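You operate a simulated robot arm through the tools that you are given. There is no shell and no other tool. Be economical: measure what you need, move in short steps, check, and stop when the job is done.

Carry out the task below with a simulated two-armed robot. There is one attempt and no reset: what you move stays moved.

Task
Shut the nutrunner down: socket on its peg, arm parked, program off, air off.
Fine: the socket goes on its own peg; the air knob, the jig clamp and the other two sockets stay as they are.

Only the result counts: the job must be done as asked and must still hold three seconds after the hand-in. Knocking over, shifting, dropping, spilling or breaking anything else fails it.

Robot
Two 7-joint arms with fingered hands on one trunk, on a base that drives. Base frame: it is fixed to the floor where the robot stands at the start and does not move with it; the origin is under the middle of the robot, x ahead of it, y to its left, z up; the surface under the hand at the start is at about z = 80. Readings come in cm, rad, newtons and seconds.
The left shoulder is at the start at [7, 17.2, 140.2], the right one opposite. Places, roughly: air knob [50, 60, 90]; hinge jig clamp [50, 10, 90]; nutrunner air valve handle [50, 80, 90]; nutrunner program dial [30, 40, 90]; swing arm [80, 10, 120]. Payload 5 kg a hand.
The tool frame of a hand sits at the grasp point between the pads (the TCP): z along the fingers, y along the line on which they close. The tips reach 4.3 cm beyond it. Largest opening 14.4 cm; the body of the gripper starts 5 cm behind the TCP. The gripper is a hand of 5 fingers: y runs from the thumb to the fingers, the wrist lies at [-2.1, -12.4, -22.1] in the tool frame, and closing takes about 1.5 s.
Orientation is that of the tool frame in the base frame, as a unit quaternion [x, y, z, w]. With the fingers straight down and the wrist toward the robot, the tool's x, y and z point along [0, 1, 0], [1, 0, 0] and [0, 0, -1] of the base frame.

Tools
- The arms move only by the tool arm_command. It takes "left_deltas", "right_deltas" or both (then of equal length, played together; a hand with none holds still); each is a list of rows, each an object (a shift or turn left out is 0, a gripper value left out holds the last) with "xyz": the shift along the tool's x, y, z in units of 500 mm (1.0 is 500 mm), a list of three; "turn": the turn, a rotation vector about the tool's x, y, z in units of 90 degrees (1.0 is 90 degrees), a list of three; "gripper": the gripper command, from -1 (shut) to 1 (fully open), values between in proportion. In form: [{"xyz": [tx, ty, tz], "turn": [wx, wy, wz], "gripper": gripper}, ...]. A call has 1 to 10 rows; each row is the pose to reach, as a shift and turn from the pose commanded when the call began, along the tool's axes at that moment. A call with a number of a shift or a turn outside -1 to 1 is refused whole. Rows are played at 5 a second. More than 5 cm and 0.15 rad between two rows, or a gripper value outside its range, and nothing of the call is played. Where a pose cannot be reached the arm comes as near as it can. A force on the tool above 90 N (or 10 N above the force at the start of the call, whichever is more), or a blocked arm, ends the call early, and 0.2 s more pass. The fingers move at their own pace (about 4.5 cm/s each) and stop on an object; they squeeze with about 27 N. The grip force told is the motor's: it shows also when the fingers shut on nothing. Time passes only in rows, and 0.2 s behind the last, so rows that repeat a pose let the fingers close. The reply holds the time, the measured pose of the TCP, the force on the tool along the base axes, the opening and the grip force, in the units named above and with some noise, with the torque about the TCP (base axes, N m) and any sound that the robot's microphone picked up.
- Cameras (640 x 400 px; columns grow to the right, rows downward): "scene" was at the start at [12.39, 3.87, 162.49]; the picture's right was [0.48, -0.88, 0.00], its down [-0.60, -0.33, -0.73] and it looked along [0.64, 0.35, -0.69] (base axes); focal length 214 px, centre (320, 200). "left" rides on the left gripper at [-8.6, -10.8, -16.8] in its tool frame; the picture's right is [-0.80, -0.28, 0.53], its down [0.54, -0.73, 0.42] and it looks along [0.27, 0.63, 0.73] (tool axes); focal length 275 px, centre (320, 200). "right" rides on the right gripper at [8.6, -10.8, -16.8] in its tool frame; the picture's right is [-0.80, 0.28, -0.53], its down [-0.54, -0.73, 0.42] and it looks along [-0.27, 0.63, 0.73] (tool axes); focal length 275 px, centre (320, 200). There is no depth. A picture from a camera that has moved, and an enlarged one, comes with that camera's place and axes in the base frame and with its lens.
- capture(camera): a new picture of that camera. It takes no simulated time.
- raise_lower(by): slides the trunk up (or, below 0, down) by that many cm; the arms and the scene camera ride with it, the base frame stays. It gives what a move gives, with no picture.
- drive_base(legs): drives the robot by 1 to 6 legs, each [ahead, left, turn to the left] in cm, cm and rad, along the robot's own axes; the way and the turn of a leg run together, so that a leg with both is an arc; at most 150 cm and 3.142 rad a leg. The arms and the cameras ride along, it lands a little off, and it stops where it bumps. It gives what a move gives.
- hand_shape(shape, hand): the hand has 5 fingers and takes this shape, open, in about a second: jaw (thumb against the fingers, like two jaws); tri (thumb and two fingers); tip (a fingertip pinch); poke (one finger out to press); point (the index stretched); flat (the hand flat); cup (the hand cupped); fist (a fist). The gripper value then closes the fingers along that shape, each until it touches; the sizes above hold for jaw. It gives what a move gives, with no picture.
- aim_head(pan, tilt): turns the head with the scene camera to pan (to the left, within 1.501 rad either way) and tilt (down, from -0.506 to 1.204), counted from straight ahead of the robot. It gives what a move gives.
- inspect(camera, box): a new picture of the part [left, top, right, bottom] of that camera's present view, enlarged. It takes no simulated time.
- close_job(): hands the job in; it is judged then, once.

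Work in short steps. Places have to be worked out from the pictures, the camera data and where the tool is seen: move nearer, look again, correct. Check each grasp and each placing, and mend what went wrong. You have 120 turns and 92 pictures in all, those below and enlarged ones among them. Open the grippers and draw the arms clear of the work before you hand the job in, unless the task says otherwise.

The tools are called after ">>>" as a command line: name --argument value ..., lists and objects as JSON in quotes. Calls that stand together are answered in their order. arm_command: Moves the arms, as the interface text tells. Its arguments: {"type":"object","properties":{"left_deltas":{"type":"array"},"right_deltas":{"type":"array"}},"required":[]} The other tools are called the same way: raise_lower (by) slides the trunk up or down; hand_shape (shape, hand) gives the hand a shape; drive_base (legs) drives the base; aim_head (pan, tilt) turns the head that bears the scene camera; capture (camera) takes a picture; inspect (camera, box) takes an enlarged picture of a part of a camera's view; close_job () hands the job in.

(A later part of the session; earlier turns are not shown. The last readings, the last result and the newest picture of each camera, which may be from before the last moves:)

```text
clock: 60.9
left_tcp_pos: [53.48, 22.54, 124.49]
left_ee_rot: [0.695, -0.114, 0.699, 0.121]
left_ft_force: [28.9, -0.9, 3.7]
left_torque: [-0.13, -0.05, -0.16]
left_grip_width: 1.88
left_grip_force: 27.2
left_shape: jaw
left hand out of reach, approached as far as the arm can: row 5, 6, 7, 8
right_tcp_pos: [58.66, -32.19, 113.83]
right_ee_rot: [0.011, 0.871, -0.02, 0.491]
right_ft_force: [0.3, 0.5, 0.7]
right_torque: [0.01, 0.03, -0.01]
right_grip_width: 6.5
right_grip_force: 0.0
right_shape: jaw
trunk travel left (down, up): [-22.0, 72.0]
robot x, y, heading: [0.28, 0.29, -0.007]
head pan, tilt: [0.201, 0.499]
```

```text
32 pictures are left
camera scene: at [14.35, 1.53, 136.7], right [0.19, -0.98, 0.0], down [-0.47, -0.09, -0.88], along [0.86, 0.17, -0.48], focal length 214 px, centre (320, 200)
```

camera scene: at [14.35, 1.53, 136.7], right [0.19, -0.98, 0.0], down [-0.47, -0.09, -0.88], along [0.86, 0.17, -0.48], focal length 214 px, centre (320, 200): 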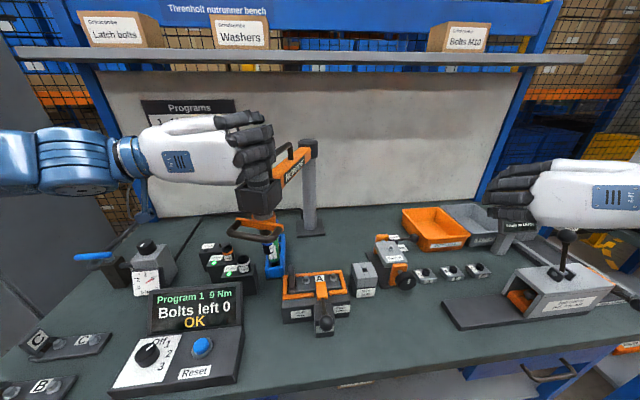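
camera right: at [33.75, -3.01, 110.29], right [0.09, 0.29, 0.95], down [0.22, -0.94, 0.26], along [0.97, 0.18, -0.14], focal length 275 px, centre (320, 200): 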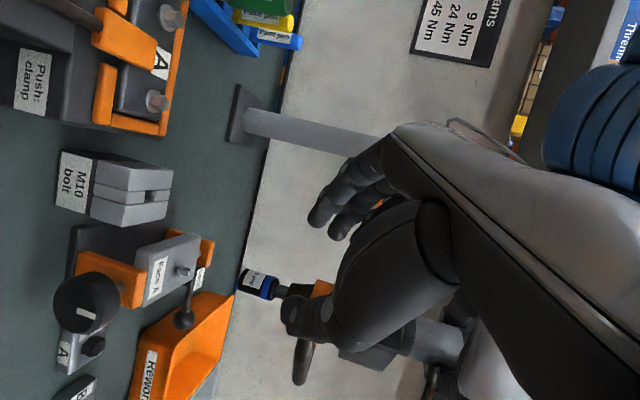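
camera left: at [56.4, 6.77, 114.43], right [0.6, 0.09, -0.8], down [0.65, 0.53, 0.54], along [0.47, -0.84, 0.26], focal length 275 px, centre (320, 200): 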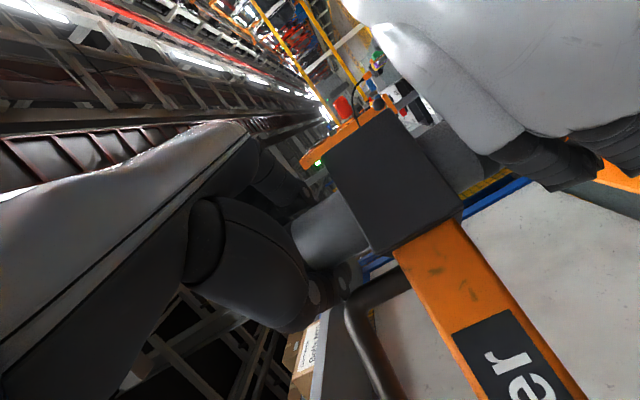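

Halfway round, with some inward pull on the hand, so I correct the radius slightly and continue toward the pegs.

>>> arm_command --left_deltas '[{"xyz": [0, -0.0516, -0.0119]}, {"xyz": [0, -0.1039, -0.0201]}, {"xyz": [0, -0.1567, -0.0246]}, {"xyz": [0, -0.21, -0.0252]}, {"xyz": [0, -0.2635, -0.0222]}, {"xyz": [0, -0.3165, -0.0154]}, {"xyz": [0, -0.369, -0.0049]}]'

>>> aim_head --pan 0.6 --tilt 0.55

>>> capture --camera "scene"

```text
clock: 62.5
left_tcp_pos: [59.12, 39.84, 124.46]
left_ee_rot: [0.696, -0.115, 0.699, 0.121]
left_ft_force: [13.4, -12.0, 3.0]
left_torque: [-0.07, 0.01, -0.41]
left_grip_width: 1.85
left_grip_force: 26.7
left_shape: jaw
right_tcp_pos: [58.5, -32.29, 113.98]
right_ee_rot: [0.01, 0.87, -0.02, 0.493]
right_ft_force: [0.3, 0.8, 0.2]
right_torque: [-0.01, 0.02, -0.03]
right_grip_width: 6.46
right_grip_force: 0.0
right_shape: jaw
trunk travel left (down, up): [-22.0, 72.0]
robot x, y, heading: [-0.27, -0.4, -0.007]
head pan, tilt: [0.201, 0.499]
```

```text
clock: 63.4
left_tcp_pos: [59.09, 39.9, 124.57]
left_ee_rot: [0.695, -0.114, 0.699, 0.119]
left_ft_force: [14.4, -11.1, 3.0]
left_torque: [-0.07, 0.03, -0.38]
left_grip_width: 1.83
left_grip_force: 26.8
left_shape: jaw
right_tcp_pos: [58.43, -32.25, 113.93]
right_ee_rot: [0.01, 0.87, -0.02, 0.492]
right_ft_force: [-1.0, 0.5, -0.8]
right_torque: [-0.03, 0.01, -0.01]
right_grip_width: 6.47
right_grip_force: 0.0
right_shape: jaw
trunk travel left (down, up): [-22.0, 72.0]
robot x, y, heading: [-0.11, 0.2, -0.003]
head pan, tilt: [0.6, 0.55]
```

```text
31 pictures are left
camera scene: at [12.62, 4.61, 136.27], right [0.56, -0.83, 0.0], down [-0.43, -0.29, -0.85], along [0.71, 0.48, -0.52], focal length 214 px, centre (320, 200)
```

scene: 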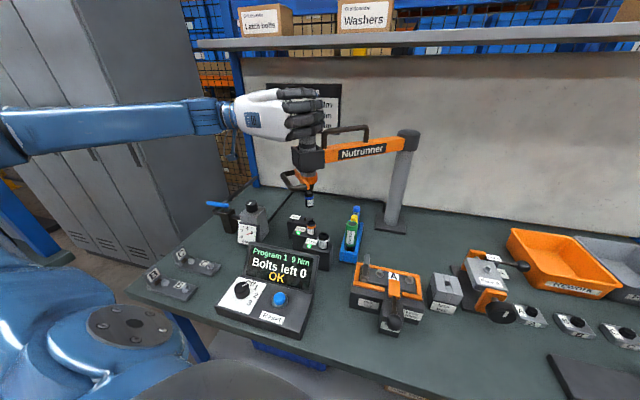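

Socket is now about at (59.5,40.5), near the 13 mm block. I zoom in to fix the 10 mm peg's position.

>>> inspect --camera "scene" --box '[270, 160, 360, 280]'

>>> capture --camera "left"

```text
3.33 times, centred on (315, 220) of scene
camera zoom: at [12.62, 4.61, 136.27], right [0.56, -0.83, 0.0], down [-0.43, -0.29, -0.85], along [0.71, 0.48, -0.52], focal length 715 px, centre (337, 133)
```

zoom: 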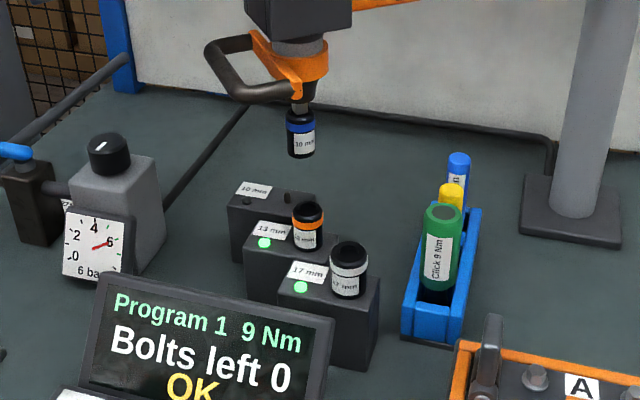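

```text
29 pictures are left
camera left: at [46.9, 55.43, 115.73], right [0.6, 0.09, -0.79], down [0.63, 0.55, 0.54], along [0.48, -0.83, 0.28], focal length 275 px, centre (320, 200)
```

left: 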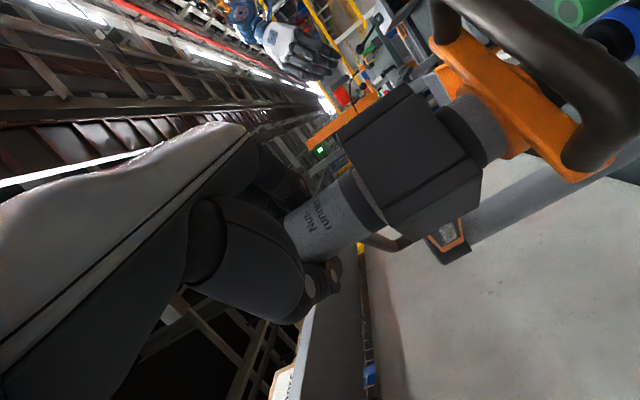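

The peg works out to (60.5,43.2) with block top near z 91 and the socket is at (59.3,40.4), so another ~4.7° is needed. I finish the swing, then open the left hand and lift it off; the plunge will be done from the D-handle.

>>> arm_command --left_deltas '[{"xyz": [0, -0.03, 0.007]}, {"xyz": [0, -0.0586, 0.015]}, {"xyz": [0, -0.0586, 0.015], "gripper": 0.4}, {"xyz": [0, -0.0586, 0.015]}, {"xyz": [0, -0.0586, 0.015]}, {"xyz": [0, -0.0586, 0.015]}, {"xyz": [0.06, -0.0586, 0.015]}, {"xyz": [0.14, -0.0586, 0.015]}, {"xyz": [0.22, -0.0586, 0.015]}, {"xyz": [0.3, -0.0586, 0.015]}]'

>>> inspect --camera "scene" --box '[250, 110, 370, 260]'

```text
clock: 65.6
left_tcp_pos: [60.24, 42.8, 139.64]
left_ee_rot: [0.695, -0.115, 0.7, 0.12]
left_ft_force: [-0.1, -1.2, 0.5]
left_torque: [0.01, 0.0, 0.06]
left_grip_width: 10.03
left_grip_force: 0.1
left_shape: jaw
right_tcp_pos: [58.41, -32.06, 114.09]
right_ee_rot: [0.01, 0.87, -0.019, 0.493]
right_ft_force: [0.1, -0.2, 0.1]
right_torque: [0.02, -0.01, 0.01]
right_grip_width: 6.47
right_grip_force: 0.1
right_shape: jaw
trunk travel left (down, up): [-22.0, 72.0]
robot x, y, heading: [-0.34, 0.0, -0.003]
head pan, tilt: [0.6, 0.55]
```

```text
2.67 times, centred on (310, 185) of scene
camera zoom: at [12.4, 4.71, 136.28], right [0.56, -0.83, 0.0], down [-0.43, -0.29, -0.85], along [0.71, 0.48, -0.52], focal length 572 px, centre (347, 240)
```

zoom: 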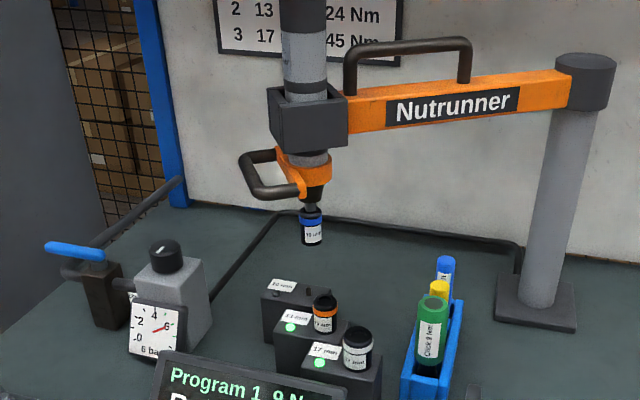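

The socket hangs right above the 10 mm peg (61,42.8). D-handle's outer tube is around (55.6,47,108.3). I draw the left hand back and turn it to 60° down, pointing inward along the arm.

>>> arm_command --left_deltas '[{"xyz": [0, -0.0153, -0.041], "turn": [0.0311, -0.0528, -0.0665]}, {"xyz": [0, -0.0307, -0.082], "turn": [0.0622, -0.1057, -0.1329]}, {"xyz": [0, -0.046, -0.123], "turn": [0.0934, -0.1585, -0.1994]}, {"xyz": [0, -0.0613, -0.164], "turn": [0.1245, -0.2113, -0.2658]}, {"xyz": [0, -0.0767, -0.205], "turn": [0.1556, -0.2642, -0.3323]}, {"xyz": [0, -0.092, -0.246], "turn": [0.1868, -0.317, -0.3988]}]'

>>> arm_command --left_deltas '[{"turn": [0.0311, -0.0528, -0.0665], "gripper": -0.2}, {"turn": [0.0622, -0.1057, -0.1329]}, {"turn": [0.0934, -0.1585, -0.1994]}, {"turn": [0.1245, -0.2113, -0.2658]}, {"turn": [0.1556, -0.2642, -0.3323]}, {"turn": [0.1868, -0.317, -0.3988]}]'

>>> capture --camera "left"

```text
clock: 67.0
left_tcp_pos: [49.95, 51.14, 139.46]
left_ee_rot: [0.853, 0.178, 0.449, 0.196]
left_ft_force: [0.4, -0.4, 0.0]
left_torque: [0.03, -0.02, 0.02]
left_grip_width: 10.06
left_grip_force: 0.1
left_shape: jaw
right_tcp_pos: [58.2, -32.06, 114.19]
right_ee_rot: [0.009, 0.869, -0.02, 0.494]
right_ft_force: [0.0, -1.3, 0.4]
right_torque: [0.0, -0.04, 0.0]
right_grip_width: 6.45
right_grip_force: 0.1
right_shape: jaw
trunk travel left (down, up): [-22.0, 72.0]
robot x, y, heading: [0.06, -0.12, -0.005]
head pan, tilt: [0.6, 0.55]
```

```text
clock: 68.4
left_tcp_pos: [50.25, 51.03, 139.4]
left_ee_rot: [0.86, 0.438, 0.117, 0.236]
left_ft_force: [-0.5, -0.3, 0.4]
left_torque: [0.05, -0.01, 0.01]
left_grip_width: 5.81
left_grip_force: 0.1
left_shape: jaw
right_tcp_pos: [58.29, -32.1, 114.05]
right_ee_rot: [0.01, 0.87, -0.02, 0.493]
right_ft_force: [0.2, 0.8, -0.3]
right_torque: [-0.02, -0.03, 0.01]
right_grip_width: 6.46
right_grip_force: 0.0
right_shape: jaw
trunk travel left (down, up): [-22.0, 72.0]
robot x, y, heading: [-0.06, 0.17, -0.003]
head pan, tilt: [0.6, 0.55]
```

```text
27 pictures are left
camera left: at [30.91, 54.58, 148.32], right [-0.45, -0.66, -0.6], down [-0.01, 0.68, -0.74], along [0.89, -0.32, -0.31], focal length 275 px, centre (320, 200)
```

left: 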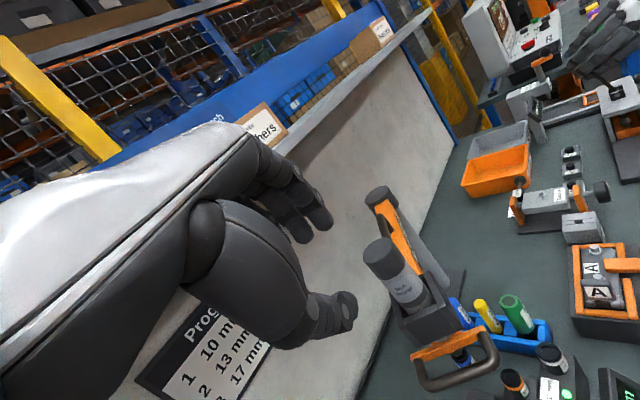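

The tube's midpoint triangulates to (55,47,108.4). I move the left hand down to 8 cm short of it.

>>> arm_command --left_deltas '[{"xyz": [-0.0013, -0.034, 0.0733]}, {"xyz": [-0.0025, -0.068, 0.1467]}, {"xyz": [-0.0038, -0.102, 0.22]}, {"xyz": [-0.005, -0.136, 0.2933]}, {"xyz": [-0.0063, -0.17, 0.3667]}, {"xyz": [-0.0076, -0.204, 0.44]}]'

>>> capture --camera "left"

>>> inspect --camera "scene" --box '[220, 110, 360, 260]'

```text
clock: 69.8
left_tcp_pos: [52.09, 49.43, 115.23]
left_ee_rot: [0.86, 0.437, 0.118, 0.236]
left_ft_force: [-0.1, 0.6, -0.6]
left_torque: [-0.06, 0.0, 0.01]
left_grip_width: 5.76
left_grip_force: 0.1
left_shape: jaw
right_tcp_pos: [58.4, -32.05, 114.09]
right_ee_rot: [0.01, 0.87, -0.02, 0.492]
right_ft_force: [0.2, 0.8, -0.4]
right_torque: [-0.05, 0.05, -0.02]
right_grip_width: 6.48
right_grip_force: 0.1
right_shape: jaw
trunk travel left (down, up): [-22.0, 72.0]
robot x, y, heading: [-0.25, -0.12, -0.003]
head pan, tilt: [0.6, 0.55]
```

```text
26 pictures are left
camera left: at [32.6, 52.97, 124.11], right [-0.45, -0.66, -0.6], down [-0.01, 0.68, -0.74], along [0.89, -0.32, -0.31], focal length 275 px, centre (320, 200)
```

left: 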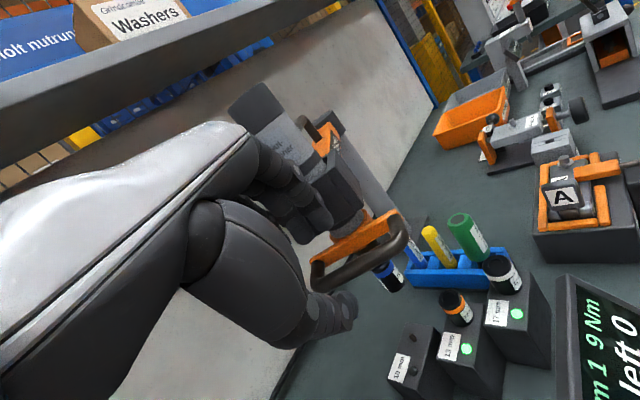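

```text
2.67 times, centred on (290, 185) of scene
camera zoom: at [12.48, 4.94, 136.28], right [0.56, -0.83, 0.0], down [-0.43, -0.29, -0.85], along [0.71, 0.48, -0.52], focal length 572 px, centre (400, 240)
```

zoom: 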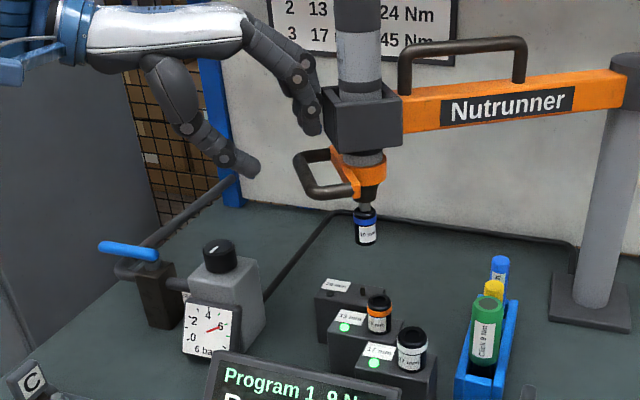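

Clear view: the tube lies just below, the box close behind. I narrow the opening to 4 cm and slide down along the finger line so the tube ends up between thumb and fingers.

>>> arm_command --left_deltas '[{"xyz": [-0.008, -0.015, 0.0], "gripper": -0.44}, {"xyz": [-0.008, -0.015, 0.0]}, {"xyz": [-0.008, -0.015, 0.03]}, {"xyz": [-0.008, -0.015, 0.06]}, {"xyz": [-0.008, -0.015, 0.09]}]'

>>> inspect --camera "scene" --box '[240, 130, 340, 230]'

>>> inspect --camera "left" --box '[180, 80, 500, 340]'

```text
clock: 71.0
left_tcp_pos: [52.83, 48.37, 111.1]
left_ee_rot: [0.859, 0.439, 0.12, 0.236]
left_ft_force: [-19.6, 17.5, 13.3]
left_torque: [-0.81, -1.46, 0.57]
left_grip_width: 3.89
left_grip_force: 0.0
left_shape: jaw
right_tcp_pos: [58.05, -31.64, 114.32]
right_ee_rot: [0.008, 0.869, -0.02, 0.494]
right_ft_force: [0.9, 0.6, 0.5]
right_torque: [-0.03, 0.0, -0.04]
right_grip_width: 6.44
right_grip_force: 0.0
right_shape: jaw
trunk travel left (down, up): [-22.0, 72.0]
robot x, y, heading: [-0.23, -0.24, -0.002]
head pan, tilt: [0.6, 0.55]
```

```text
4.00 times, centred on (290, 180) of scene
camera zoom: at [11.99, 5.08, 136.34], right [0.56, -0.83, 0.0], down [-0.43, -0.3, -0.85], along [0.71, 0.48, -0.52], focal length 858 px, centre (440, 280)
```

zoom: 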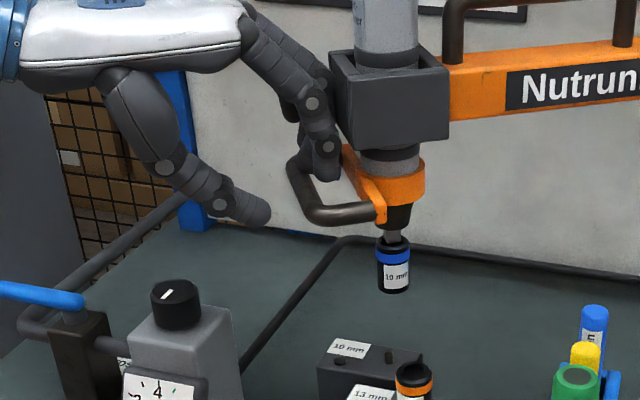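

```text
1.54 times, centred on (340, 210) of left
camera zoom: at [33.32, 51.88, 120.02], right [-0.44, -0.66, -0.6], down [-0.01, 0.68, -0.74], along [0.9, -0.32, -0.31], focal length 424 px, centre (289, 185)
```

zoom: 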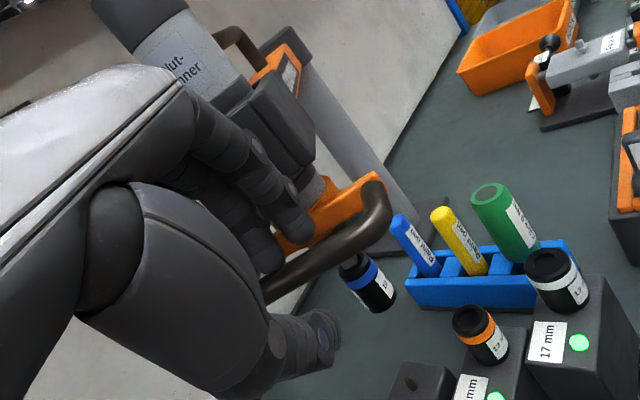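

The fingers are inside the D behind the tube and the thumb is outside; a light touch with the box is felt. I close the hand on the tube here.

>>> arm_command --left_deltas '[{"xyz": [0, -0.006, 0.01], "gripper": -0.7}, {"xyz": [0, -0.01, 0.02], "gripper": -1}, {"xyz": [0, -0.01, 0.02]}, {"xyz": [0, -0.01, 0.02]}, {"xyz": [0, -0.01, 0.02]}]'

>>> inspect --camera "scene" --box '[240, 130, 340, 230]'

```text
clock: 72.2
left_tcp_pos: [53.11, 48.0, 109.88]
left_ee_rot: [0.86, 0.437, 0.118, 0.237]
left_ft_force: [-12.6, 8.7, 4.3]
left_torque: [-0.03, -0.39, 0.09]
left_grip_width: 0.62
left_grip_force: 26.6
left_shape: jaw
right_tcp_pos: [58.13, -32.01, 114.18]
right_ee_rot: [0.009, 0.869, -0.02, 0.494]
right_ft_force: [-0.3, 0.4, -0.3]
right_torque: [0.0, 0.03, 0.01]
right_grip_width: 6.48
right_grip_force: 0.0
right_shape: jaw
trunk travel left (down, up): [-22.0, 72.0]
robot x, y, heading: [-0.03, -0.36, -0.004]
head pan, tilt: [0.6, 0.55]
```

```text
4.00 times, centred on (290, 180) of scene
camera zoom: at [12.23, 4.89, 136.29], right [0.56, -0.83, 0.0], down [-0.43, -0.29, -0.85], along [0.71, 0.48, -0.52], focal length 858 px, centre (440, 280)
```

zoom: 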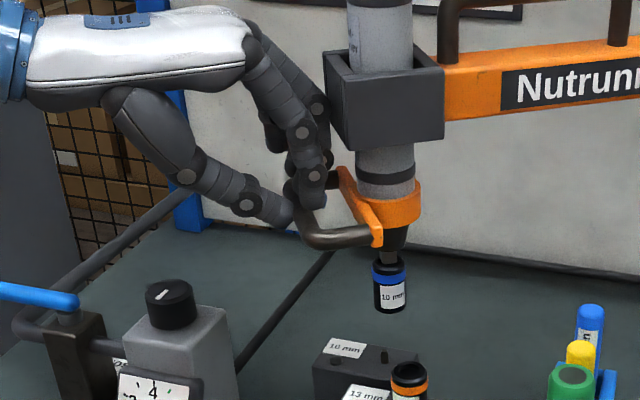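

The tube is held. Both cameras put the peg at about (60.5,44) and the socket ~2 cm short of it along the arc, so I nudge the handle 2 cm further clockwise (tool x).

>>> arm_command --left_deltas '[{"xyz": [0.013, 0, 0]}, {"xyz": [0.027, 0, 0]}, {"xyz": [0.04, 0, 0]}, {"xyz": [0.04, 0, 0]}]'

>>> inspect --camera "scene" --box '[260, 150, 350, 250]'

>>> inspect --camera "left" --box '[300, 180, 580, 400]'

```text
clock: 73.2
left_tcp_pos: [54.24, 49.46, 110.09]
left_ee_rot: [0.86, 0.437, 0.119, 0.236]
left_ft_force: [-12.5, -6.1, 4.8]
left_torque: [-0.12, 0.16, -0.37]
left_grip_width: 0.65
left_grip_force: 27.1
left_shape: jaw
right_tcp_pos: [58.18, -32.23, 114.19]
right_ee_rot: [0.01, 0.869, -0.019, 0.494]
right_ft_force: [0.2, -0.4, 0.6]
right_torque: [0.03, -0.01, 0.02]
right_grip_width: 6.46
right_grip_force: 0.1
right_shape: jaw
trunk travel left (down, up): [-22.0, 72.0]
robot x, y, heading: [0.26, -0.13, -0.004]
head pan, tilt: [0.6, 0.55]
```

```text
4.00 times, centred on (305, 200) of scene
camera zoom: at [12.25, 4.71, 136.3], right [0.56, -0.83, 0.0], down [-0.43, -0.29, -0.85], along [0.71, 0.48, -0.52], focal length 858 px, centre (380, 200)
```

zoom: 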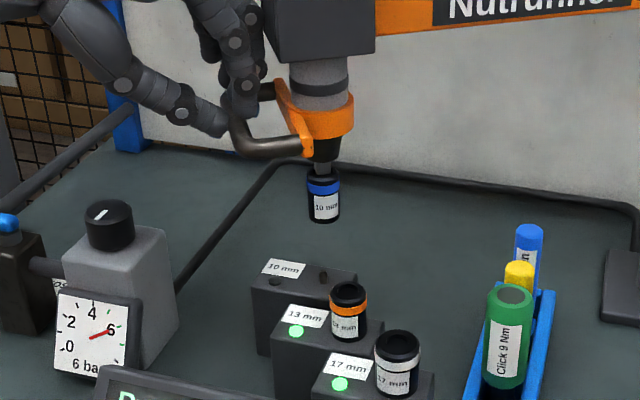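

```text
1.82 times, centred on (440, 290) of left
camera zoom: at [34.83, 52.99, 118.89], right [-0.45, -0.66, -0.6], down [-0.01, 0.68, -0.74], along [0.89, -0.32, -0.31], focal length 500 px, centre (102, 36)
```

zoom: 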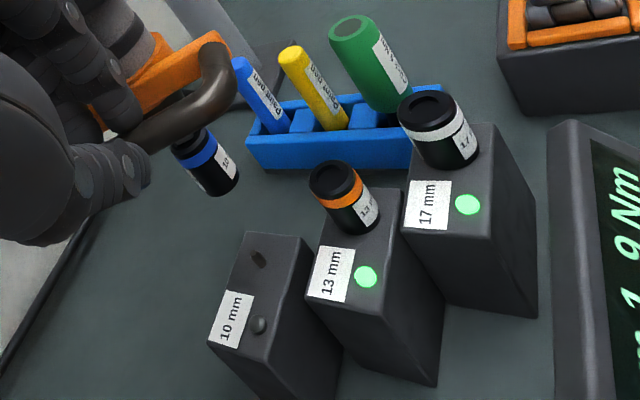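

Relative triangulation: socket bottom (61.0,43.6,96.2), peg base (62.3,44.9,88.4), so 1.7 cm more along the arc. I nudge again and lower by 4 cm to compare at closer range.

>>> arm_command --left_deltas '[{"xyz": [0.012, 0, 0]}, {"xyz": [0.024, 0, 0]}, {"xyz": [0.034, 0, 0]}, {"xyz": [0.034, -0.01, 0.0173]}, {"xyz": [0.034, -0.02, 0.0346]}, {"xyz": [0.034, -0.03, 0.0519]}, {"xyz": [0.034, -0.04, 0.0692]}]'

>>> inspect --camera "scene" --box '[260, 150, 350, 250]'

>>> inspect --camera "left" --box '[300, 180, 580, 400]'

```text
clock: 74.8
left_tcp_pos: [55.25, 51.03, 105.91]
left_ee_rot: [0.859, 0.438, 0.12, 0.237]
left_ft_force: [-6.1, 5.8, 6.3]
left_torque: [0.19, 0.04, -0.05]
left_grip_width: 0.62
left_grip_force: 26.6
left_shape: jaw
right_tcp_pos: [58.29, -32.18, 114.12]
right_ee_rot: [0.011, 0.87, -0.02, 0.493]
right_ft_force: [0.1, -0.2, 0.4]
right_torque: [0.03, -0.01, -0.02]
right_grip_width: 6.49
right_grip_force: 0.0
right_shape: jaw
trunk travel left (down, up): [-22.0, 72.0]
robot x, y, heading: [-0.25, -0.28, -0.006]
head pan, tilt: [0.6, 0.55]
```

```text
4.00 times, centred on (305, 200) of scene
camera zoom: at [12.32, 4.87, 136.29], right [0.56, -0.83, 0.0], down [-0.43, -0.29, -0.85], along [0.71, 0.48, -0.52], focal length 858 px, centre (380, 200)
```

zoom: 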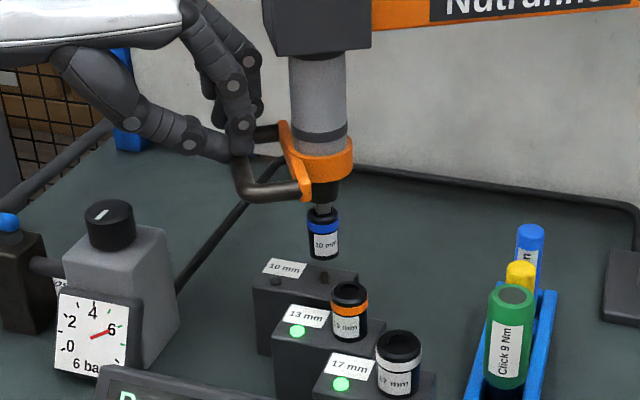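

```text
1.82 times, centred on (440, 290) of left
camera zoom: at [35.84, 54.58, 114.76], right [-0.45, -0.66, -0.6], down [-0.01, 0.68, -0.74], along [0.89, -0.32, -0.31], focal length 500 px, centre (102, 36)
```

zoom: 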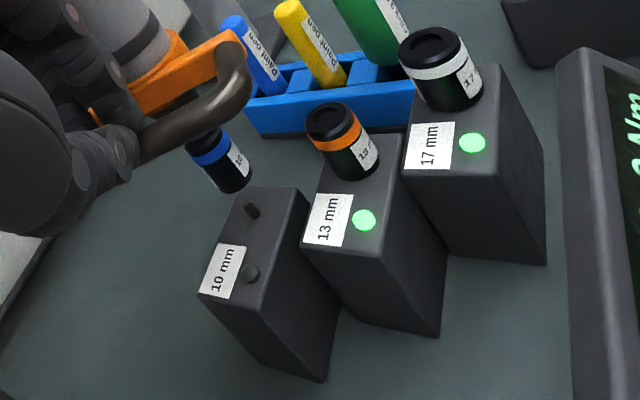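

Now socket bottom (61.9,44.4,91.8) versus peg (62.2,44.8,88.4): nearly over it. I nudge 0.4 cm more and press down in small steps.

>>> arm_command --left_deltas '[{"xyz": [0.008, 0, 0]}, {"xyz": [0.008, -0.01, 0.0173]}, {"xyz": [0.008, -0.016, 0.0277]}, {"xyz": [0.008, -0.022, 0.0381]}, {"xyz": [0.008, -0.028, 0.0484]}, {"xyz": [0.008, -0.034, 0.0588]}]'

>>> inspect --camera "scene" --box '[260, 150, 350, 250]'

>>> inspect --camera "left" --box '[300, 180, 580, 400]'

```text
clock: 76.2
left_tcp_pos: [55.39, 51.2, 103.1]
left_ee_rot: [0.859, 0.437, 0.124, 0.237]
left_ft_force: [-12.6, 12.6, 43.5]
left_torque: [0.26, -0.74, 0.11]
left_grip_width: 0.83
left_grip_force: 26.8
left_shape: jaw
right_tcp_pos: [57.97, -32.17, 114.33]
right_ee_rot: [0.01, 0.869, -0.02, 0.494]
right_ft_force: [0.7, -0.7, -0.1]
right_torque: [0.0, -0.01, -0.01]
right_grip_width: 6.49
right_grip_force: 0.1
right_shape: jaw
trunk travel left (down, up): [-22.0, 72.0]
robot x, y, heading: [-0.3, 0.33, -0.005]
head pan, tilt: [0.6, 0.55]
```

```text
4.00 times, centred on (305, 200) of scene
camera zoom: at [11.96, 4.71, 136.4], right [0.56, -0.83, 0.0], down [-0.43, -0.29, -0.85], along [0.71, 0.48, -0.52], focal length 858 px, centre (380, 200)
```

zoom: 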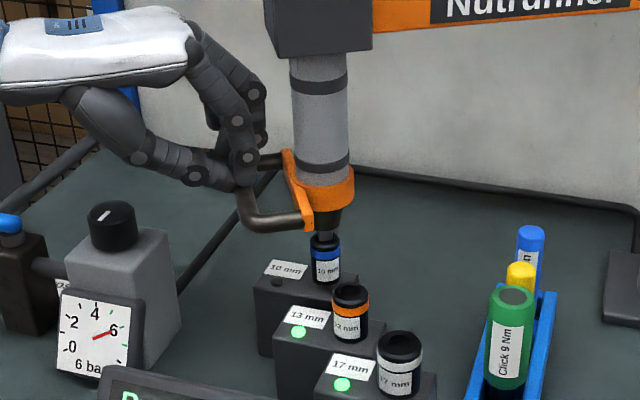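

```text
1.82 times, centred on (440, 290) of left
camera zoom: at [35.86, 54.75, 111.72], right [-0.44, -0.66, -0.61], down [-0.01, 0.68, -0.73], along [0.9, -0.32, -0.3], focal length 500 px, centre (102, 36)
```

zoom: 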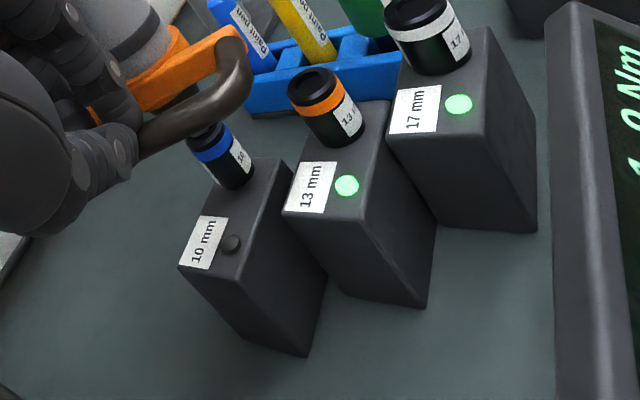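

Contact at 43 N with the socket still ~1 cm high (10 mm LED dark): it rests on the peg tip, almost aligned. I keep pressing with small sideways wiggles.

>>> arm_command --left_deltas '[{"xyz": [0.005, 0.002, -0.0035]}, {"xyz": [0.01, 0.002, -0.0035]}, {"xyz": [0.005, 0.002, -0.0035]}, {"xyz": [0, 0.002, -0.0035]}, {"xyz": [-0.005, 0.002, -0.0035]}, {"xyz": [-0.01, 0.002, -0.0035]}, {"xyz": [-0.014, 0.002, -0.0035]}, {"xyz": [-0.007, 0.002, -0.0035]}]'

>>> inspect --camera "scene" --box '[260, 150, 350, 250]'

```text
clock: 78.0
left_tcp_pos: [55.16, 50.97, 102.64]
left_ee_rot: [0.86, 0.437, 0.119, 0.238]
left_ft_force: [-13.5, 10.7, 7.1]
left_torque: [0.42, 0.33, -0.06]
left_grip_width: 0.59
left_grip_force: 26.6
left_shape: jaw
right_tcp_pos: [58.21, -32.06, 114.31]
right_ee_rot: [0.01, 0.87, -0.021, 0.493]
right_ft_force: [0.4, 0.7, 0.1]
right_torque: [-0.01, 0.01, 0.0]
right_grip_width: 6.46
right_grip_force: 0.1
right_shape: jaw
trunk travel left (down, up): [-22.0, 72.0]
robot x, y, heading: [-0.37, 0.47, -0.007]
head pan, tilt: [0.6, 0.55]
```

```text
4.00 times, centred on (305, 200) of scene
camera zoom: at [12.19, 4.89, 136.3], right [0.56, -0.83, 0.0], down [-0.43, -0.29, -0.85], along [0.71, 0.48, -0.52], focal length 858 px, centre (380, 200)
```

zoom: 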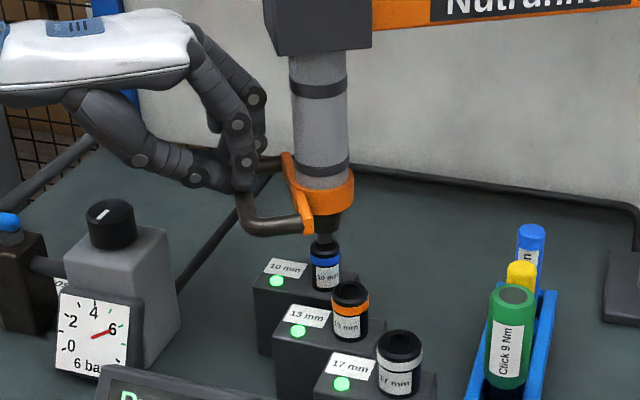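

The 10 mm LED is green and the force dropped to 7 N: the socket slid onto its peg. Now I raise the handle slowly and watch whether the socket stays.

>>> arm_command --left_deltas '[{"xyz": [0, 0.005, -0.0087]}, {"xyz": [0, 0.01, -0.0173]}, {"xyz": [0, 0.02, -0.0346]}, {"xyz": [0, 0.03, -0.0519]}]'

>>> inspect --camera "scene" --box '[260, 150, 350, 250]'

```text
clock: 79.0
left_tcp_pos: [55.17, 50.96, 105.76]
left_ee_rot: [0.859, 0.437, 0.119, 0.237]
left_ft_force: [-11.2, 9.9, 6.7]
left_torque: [0.35, 0.21, -0.02]
left_grip_width: 0.6
left_grip_force: 27.5
left_shape: jaw
right_tcp_pos: [58.13, -31.98, 114.22]
right_ee_rot: [0.01, 0.87, -0.02, 0.493]
right_ft_force: [0.2, 0.8, 0.3]
right_torque: [-0.01, 0.02, 0.01]
right_grip_width: 6.46
right_grip_force: 0.0
right_shape: jaw
trunk travel left (down, up): [-22.0, 72.0]
robot x, y, heading: [-0.1, -0.22, -0.007]
head pan, tilt: [0.6, 0.55]
```

```text
4.00 times, centred on (305, 200) of scene
camera zoom: at [12.25, 4.86, 136.3], right [0.56, -0.83, 0.0], down [-0.43, -0.29, -0.85], along [0.71, 0.48, -0.52], focal length 858 px, centre (380, 200)
```

zoom: 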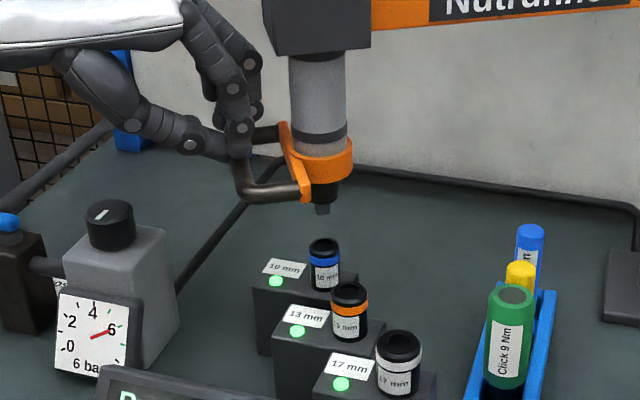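

The socket stays on its peg. I let the spindle fully up, open, and draw the left hand back and up.

>>> arm_command --left_deltas '[{"xyz": [0, 0.02, -0.0346]}, {"xyz": [0, 0.04, -0.0692]}, {"xyz": [0, 0.046, -0.079], "gripper": -0.3}, {"xyz": [0, 0.046, -0.079]}, {"xyz": [0, 0.046, -0.079]}, {"xyz": [0, 0.046, -0.14]}, {"xyz": [0, 0.046, -0.2]}, {"xyz": [0, 0.046, -0.28]}, {"xyz": [0, 0.046, -0.36]}]'

>>> inspect --camera "scene" --box '[220, 80, 440, 260]'

```text
clock: 81.0
left_tcp_pos: [49.28, 55.33, 122.28]
left_ee_rot: [0.86, 0.437, 0.119, 0.236]
left_ft_force: [-0.3, -0.5, 0.6]
left_torque: [0.04, -0.01, 0.05]
left_grip_width: 4.99
left_grip_force: 0.1
left_shape: jaw
right_tcp_pos: [58.23, -32.13, 114.04]
right_ee_rot: [0.009, 0.869, -0.019, 0.494]
right_ft_force: [0.4, -0.1, 0.2]
right_torque: [0.07, -0.03, -0.02]
right_grip_width: 6.47
right_grip_force: 0.1
right_shape: jaw
trunk travel left (down, up): [-22.0, 72.0]
robot x, y, heading: [-0.1, 0.07, -0.007]
head pan, tilt: [0.6, 0.55]
```

```text
2.22 times, centred on (330, 170) of scene
camera zoom: at [12.3, 4.71, 136.29], right [0.56, -0.83, 0.0], down [-0.43, -0.29, -0.85], along [0.71, 0.48, -0.52], focal length 477 px, centre (298, 267)
```

zoom: 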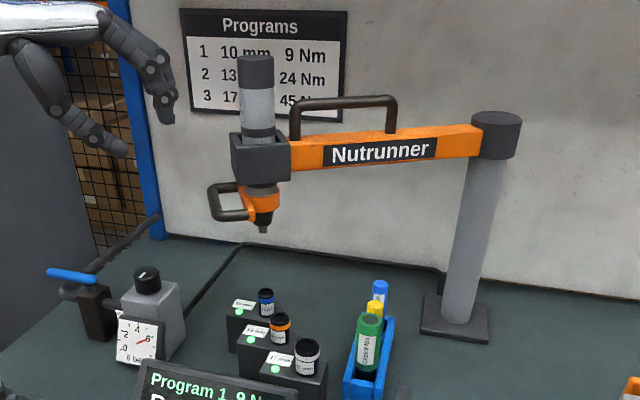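

All up and free: motor centre at about (62.7,45.2). I raise the left hand and turn it back to the horizontal pose for gripping the motor.

>>> arm_command --left_deltas '[{"xyz": [-0.01, 0.0377, -0.044], "turn": [-0.0311, 0.0528, 0.0665], "gripper": 0.4}, {"xyz": [-0.02, 0.0753, -0.088], "turn": [-0.0622, 0.1057, 0.1329]}, {"xyz": [-0.03, 0.113, -0.132], "turn": [-0.0934, 0.1585, 0.1994]}, {"xyz": [-0.04, 0.1507, -0.176], "turn": [-0.1245, 0.2113, 0.2658]}, {"xyz": [-0.05, 0.1883, -0.22], "turn": [-0.1556, 0.2642, 0.3323]}, {"xyz": [-0.06, 0.226, -0.264], "turn": [-0.1868, 0.317, 0.3988]}]'

>>> arm_command --left_deltas '[{"turn": [-0.0311, 0.0528, 0.0665]}, {"turn": [-0.0622, 0.1057, 0.1329]}, {"turn": [-0.0934, 0.1585, 0.1994]}, {"turn": [-0.1245, 0.2113, 0.2658]}, {"turn": [-0.1556, 0.2642, 0.3323]}, {"turn": [-0.1868, 0.317, 0.3988]}]'

```text
clock: 82.4
left_tcp_pos: [50.24, 51.13, 139.38]
left_ee_rot: [0.853, 0.177, 0.45, 0.195]
left_ft_force: [-0.8, 0.7, 0.8]
left_torque: [0.0, 0.01, 0.0]
left_grip_width: 10.05
left_grip_force: 0.0
left_shape: jaw
right_tcp_pos: [58.32, -32.01, 114.01]
right_ee_rot: [0.01, 0.87, -0.02, 0.493]
right_ft_force: [1.0, -0.2, 0.3]
right_torque: [0.03, 0.01, -0.01]
right_grip_width: 6.47
right_grip_force: 0.1
right_shape: jaw
trunk travel left (down, up): [-22.0, 72.0]
robot x, y, heading: [-0.08, 0.09, -0.006]
head pan, tilt: [0.6, 0.55]
```

```text
clock: 83.8
left_tcp_pos: [50.32, 51.12, 139.43]
left_ee_rot: [0.694, -0.114, 0.701, 0.12]
left_ft_force: [0.8, 0.5, -0.7]
left_torque: [-0.02, -0.02, 0.0]
left_grip_width: 10.03
left_grip_force: 0.1
left_shape: jaw
right_tcp_pos: [58.4, -31.97, 114.01]
right_ee_rot: [0.01, 0.87, -0.021, 0.492]
right_ft_force: [-0.3, 0.0, 0.6]
right_torque: [-0.02, 0.05, -0.03]
right_grip_width: 6.51
right_grip_force: 0.1
right_shape: jaw
trunk travel left (down, up): [-22.0, 72.0]
robot x, y, heading: [-0.19, -0.14, -0.004]
head pan, tilt: [0.6, 0.55]
```

Pose restored. I move over the motor, lower around it and close.

>>> arm_command --left_deltas '[{"xyz": [0, 0.012, 0.087]}, {"xyz": [0, 0.023, 0.174]}, {"xyz": [0, 0.035, 0.261]}, {"xyz": [-0.074, 0.035, 0.261]}, {"xyz": [-0.148, 0.035, 0.261]}, {"xyz": [-0.222, 0.035, 0.261]}, {"xyz": [-0.295, 0.035, 0.261]}, {"xyz": [-0.295, 0.035, 0.261], "gripper": -1}, {"xyz": [-0.295, 0.035, 0.261]}, {"xyz": [-0.295, 0.035, 0.261]}]'

>>> arm_command --left_deltas '[{"gripper": -1}, {"gripper": -1}, {"gripper": -1}, {"gripper": -1}]'

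>>> inspect --camera "scene" --box '[200, 60, 440, 260]'

```text
clock: 86.0
left_tcp_pos: [62.19, 45.17, 124.85]
left_ee_rot: [0.694, -0.114, 0.701, 0.12]
left_ft_force: [0.7, -0.1, -0.8]
left_torque: [-0.02, 0.0, 0.01]
left_grip_width: 3.02
left_grip_force: 0.2
left_shape: jaw
right_tcp_pos: [58.28, -32.13, 114.17]
right_ee_rot: [0.01, 0.87, -0.02, 0.493]
right_ft_force: [0.0, -0.1, -0.5]
right_torque: [-0.02, 0.0, -0.02]
right_grip_width: 6.46
right_grip_force: 0.1
right_shape: jaw
trunk travel left (down, up): [-22.0, 72.0]
robot x, y, heading: [-0.5, 0.13, -0.006]
head pan, tilt: [0.6, 0.55]
```

```text
clock: 87.0
left_tcp_pos: [62.29, 45.0, 124.92]
left_ee_rot: [0.695, -0.114, 0.7, 0.121]
left_ft_force: [3.6, -1.8, 2.6]
left_torque: [-0.07, 0.04, -0.18]
left_grip_width: 1.84
left_grip_force: 27.2
left_shape: jaw
right_tcp_pos: [58.28, -32.12, 114.09]
right_ee_rot: [0.011, 0.87, -0.019, 0.492]
right_ft_force: [0.9, -0.3, -0.3]
right_torque: [-0.01, 0.01, 0.0]
right_grip_width: 6.48
right_grip_force: 0.1
right_shape: jaw
trunk travel left (down, up): [-22.0, 72.0]
robot x, y, heading: [-0.09, -0.22, -0.011]
head pan, tilt: [0.6, 0.55]
```

```text
2.00 times, centred on (320, 160) of scene
camera zoom: at [12.5, 4.77, 136.28], right [0.56, -0.83, 0.0], down [-0.43, -0.29, -0.85], along [0.71, 0.48, -0.52], focal length 429 px, centre (320, 280)
```

zoom: 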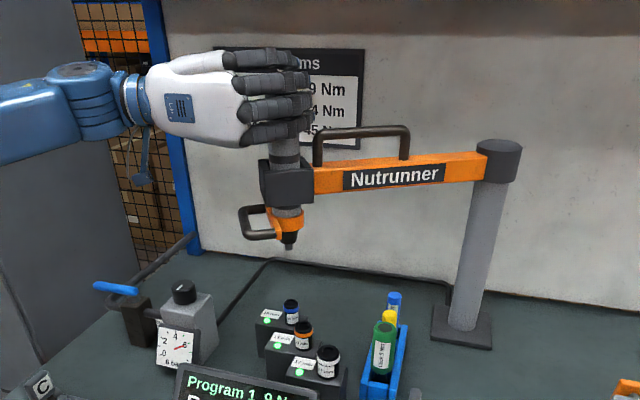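

The left hand holds the motor; the 10 mm LED is green and the spindle is bare. I swing the arm back counter-clockwise along its arc.

>>> arm_command --left_deltas '[{"xyz": [0, 0.0522, -0.0192]}, {"xyz": [0, 0.106, -0.0342]}, {"xyz": [0, 0.1608, -0.045]}, {"xyz": [0, 0.2162, -0.0517]}, {"xyz": [0, 0.272, -0.0542]}, {"xyz": [0, 0.3276, -0.0522]}, {"xyz": [0, 0.3832, -0.046]}, {"xyz": [0, 0.438, -0.0357]}, {"xyz": [0, 0.492, -0.0211]}, {"xyz": [0, 0.5446, -0.0024]}]'

>>> arm_command --left_deltas '[{"xyz": [0, 0.051, 0.0225]}, {"xyz": [0, 0.1002, 0.0491]}, {"xyz": [0, 0.147, 0.0791]}, {"xyz": [0, 0.1915, 0.1128]}, {"xyz": [0, 0.2333, 0.15]}, {"xyz": [0, 0.2722, 0.1899]}, {"xyz": [0, 0.3077, 0.2329]}, {"xyz": [0, 0.34, 0.2784]}, {"xyz": [0, 0.3686, 0.3262]}, {"xyz": [0, 0.3935, 0.376]}]'

>>> aim_head --pan 0.0 --tilt 0.5

>>> capture --camera "scene"

```text
clock: 89.2
left_tcp_pos: [53.17, 19.22, 125.07]
left_ee_rot: [0.694, -0.115, 0.701, 0.12]
left_ft_force: [17.2, 0.4, 2.7]
left_torque: [-0.31, -0.1, 0.29]
left_grip_width: 1.89
left_grip_force: 27.4
left_shape: jaw
right_tcp_pos: [58.42, -32.27, 114.06]
right_ee_rot: [0.01, 0.87, -0.021, 0.493]
right_ft_force: [-0.7, -1.1, -1.0]
right_torque: [0.03, -0.04, 0.04]
right_grip_width: 6.49
right_grip_force: 0.0
right_shape: jaw
trunk travel left (down, up): [-22.0, 72.0]
robot x, y, heading: [0.01, 0.23, -0.001]
head pan, tilt: [0.6, 0.55]
```

```text
clock: 91.3
left_tcp_pos: [61.78, -5.81, 124.96]
left_ee_rot: [0.702, -0.121, 0.689, 0.129]
left_ft_force: [-52.7, -14.5, 18.3]
left_torque: [1.79, 6.75, 10.82]
left_grip_width: 1.56
left_grip_force: 27.4
left_shape: jaw
left hand out of reach, approached as far as the arm can: row 2, 3
right_tcp_pos: [57.75, -32.37, 114.3]
right_ee_rot: [0.011, 0.869, -0.018, 0.494]
right_ft_force: [0.6, 0.1, -0.4]
right_torque: [0.01, 0.02, 0.03]
right_grip_width: 6.51
right_grip_force: 0.0
right_shape: jaw
trunk travel left (down, up): [-22.0, 72.0]
robot x, y, heading: [-0.58, -0.13, -0.006]
head pan, tilt: [0.6, 0.55]
stopped in row 10 (left hand): the force on the tool passed its limit at 103 N (the readings are from after the stop); the commanded pose is now the measured one
```

```text
clock: 92.3
left_tcp_pos: [61.69, -5.36, 124.95]
left_ee_rot: [0.699, -0.121, 0.693, 0.126]
left_ft_force: [-64.7, -15.0, 19.3]
left_torque: [2.03, 7.98, 12.69]
left_grip_width: 1.57
left_grip_force: 26.6
left_shape: jaw
right_tcp_pos: [57.35, -32.27, 114.45]
right_ee_rot: [0.011, 0.868, -0.019, 0.496]
right_ft_force: [0.2, -0.5, 0.2]
right_torque: [0.0, -0.02, 0.01]
right_grip_width: 6.48
right_grip_force: 0.1
right_shape: jaw
trunk travel left (down, up): [-22.0, 72.0]
robot x, y, heading: [-0.38, -0.08, -0.004]
head pan, tilt: [0.0, 0.499]
```

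```text
11 pictures are left
camera scene: at [12.9, -0.54, 136.85], right [0.0, -1.0, 0.0], down [-0.47, 0.0, -0.88], along [0.88, 0.0, -0.47], focal length 214 px, centre (320, 200)
```

scene: 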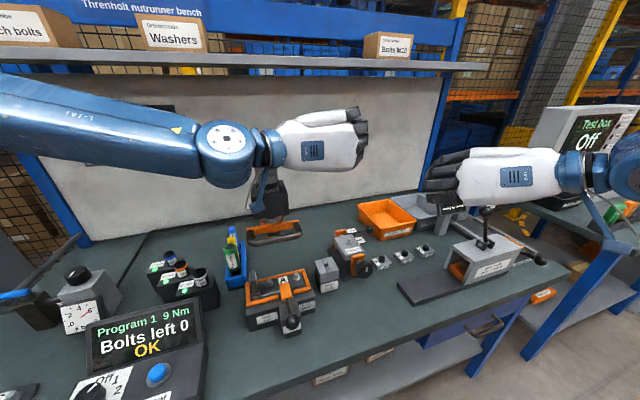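

The motor slipped out of the left hand at about 197° (hand at its inner reach limit) and they lean on each other. With 11 pictures left I go economically: relieve, lift the left hand clear, and then push the beam from its left side further out instead.

>>> arm_command --left_deltas '[{"xyz": [0, 0.013, -0.038], "gripper": 0}, {"xyz": [0, 0.013, -0.038]}, {"xyz": [0.07, 0.013, -0.038]}, {"xyz": [0.14, 0.013, -0.038]}, {"xyz": [0.21, 0.013, -0.038]}, {"xyz": [0.28, 0.013, -0.038]}]'

>>> arm_command --left_deltas '[{"xyz": [0, -0.087, -0.01], "gripper": -1}, {"xyz": [0, -0.174, -0.02]}, {"xyz": [0, -0.261, -0.03]}, {"xyz": [0, -0.348, -0.04]}, {"xyz": [0, -0.435, -0.05]}, {"xyz": [0, -0.522, -0.06]}, {"xyz": [0, -0.609, -0.07]}, {"xyz": [0, -0.7, -0.08]}]'

```text
clock: 93.8
left_tcp_pos: [60.88, -5.09, 138.55]
left_ee_rot: [0.702, -0.118, 0.69, 0.126]
left_ft_force: [0.3, 0.2, -0.1]
left_torque: [-0.01, -0.03, -0.02]
left_grip_width: 7.14
left_grip_force: 0.0
left_shape: jaw
right_tcp_pos: [58.14, -32.22, 114.02]
right_ee_rot: [0.009, 0.869, -0.02, 0.493]
right_ft_force: [-0.2, 0.1, 0.5]
right_torque: [0.03, -0.02, -0.01]
right_grip_width: 6.47
right_grip_force: 0.0
right_shape: jaw
trunk travel left (down, up): [-22.0, 72.0]
robot x, y, heading: [-0.38, 0.12, -0.004]
head pan, tilt: [0.0, 0.499]
```

```text
clock: 95.5
left_tcp_pos: [69.55, 29.54, 137.92]
left_ee_rot: [0.702, -0.118, 0.691, 0.128]
left_ft_force: [0.6, 0.9, -1.2]
left_torque: [-0.04, -0.01, -0.05]
left_grip_width: 0.01
left_grip_force: 27.4
left_shape: jaw
right_tcp_pos: [58.24, -31.93, 114.11]
right_ee_rot: [0.01, 0.87, -0.02, 0.493]
right_ft_force: [0.1, 0.8, 0.0]
right_torque: [-0.06, 0.01, -0.01]
right_grip_width: 6.49
right_grip_force: 0.1
right_shape: jaw
trunk travel left (down, up): [-22.0, 72.0]
robot x, y, heading: [-0.26, -0.02, -0.006]
head pan, tilt: [0.0, 0.499]
```

The hand is now left of the beam, high. One look before lowering beside it.

>>> capture --camera "scene"

```text
10 pictures are left
camera scene: at [13.96, -0.12, 136.73], right [0.0, -1.0, 0.0], down [-0.48, 0.0, -0.88], along [0.88, 0.0, -0.48], focal length 214 px, centre (320, 200)
```

scene: 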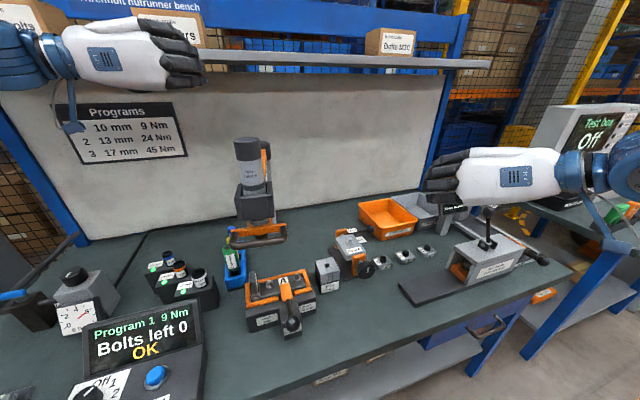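

The arm rests at ~192°, beam at y≈17 near x=72; the hand is well left of it. I lower beside the beam and push it to the right.

>>> arm_command --left_deltas '[{"xyz": [-0.098, 0, 0]}, {"xyz": [-0.196, 0, 0]}, {"xyz": [-0.294, 0, 0]}, {"xyz": [-0.392, 0, 0]}, {"xyz": [-0.49, 0, 0]}]'

>>> arm_command --left_deltas '[{"xyz": [0, 0.057, 0.02]}, {"xyz": [0, 0.113, 0.04]}, {"xyz": [0, 0.17, 0.06]}, {"xyz": [0, 0.227, 0.08]}, {"xyz": [0, 0.283, 0.1]}, {"xyz": [0, 0.34, 0.12]}, {"xyz": [0, 0.397, 0.14]}, {"xyz": [0, 0.453, 0.16]}, {"xyz": [0, 0.51, 0.18]}, {"xyz": [0, 0.567, 0.2]}]'

>>> capture --camera "scene"

```text
clock: 96.8
left_tcp_pos: [68.66, 29.12, 113.53]
left_ee_rot: [0.701, -0.119, 0.692, 0.126]
left_ft_force: [0.6, -0.5, 1.0]
left_torque: [-0.02, 0.04, -0.04]
left_grip_width: 0.0
left_grip_force: 27.3
left_shape: jaw
right_tcp_pos: [58.22, -32.01, 114.1]
right_ee_rot: [0.01, 0.87, -0.019, 0.492]
right_ft_force: [0.5, -0.3, -0.1]
right_torque: [0.01, 0.03, -0.02]
right_grip_width: 6.46
right_grip_force: 0.1
right_shape: jaw
trunk travel left (down, up): [-22.0, 72.0]
robot x, y, heading: [-0.41, -0.07, -0.009]
head pan, tilt: [0.0, 0.499]
```

```text
clock: 99.0
left_tcp_pos: [68.51, -0.88, 113.99]
left_ee_rot: [0.701, -0.118, 0.692, 0.127]
left_ft_force: [0.2, -0.1, 0.7]
left_torque: [0.03, -0.03, 0.0]
left_grip_width: 0.0
left_grip_force: 27.0
left_shape: jaw
right_tcp_pos: [58.15, -32.11, 114.1]
right_ee_rot: [0.01, 0.87, -0.02, 0.493]
right_ft_force: [-0.3, -0.4, 0.7]
right_torque: [0.01, -0.01, 0.0]
right_grip_width: 6.46
right_grip_force: 0.2
right_shape: jaw
trunk travel left (down, up): [-22.0, 72.0]
robot x, y, heading: [-0.38, -0.01, -0.0]
head pan, tilt: [0.0, 0.499]
```

```text
9 pictures are left
camera scene: at [13.91, -0.29, 136.76], right [0.0, -1.0, 0.0], down [-0.48, 0.0, -0.88], along [0.88, 0.0, -0.48], focal length 214 px, centre (320, 200)
```

scene: 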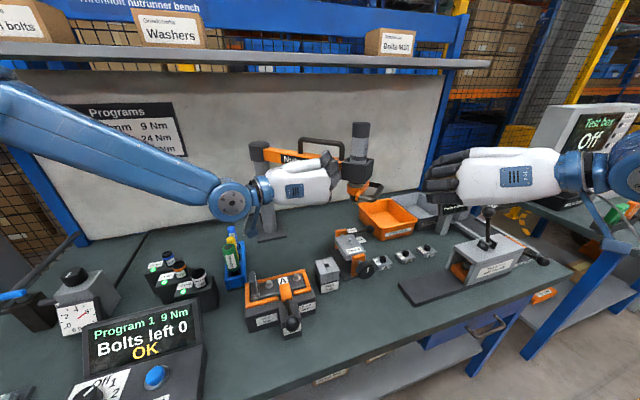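

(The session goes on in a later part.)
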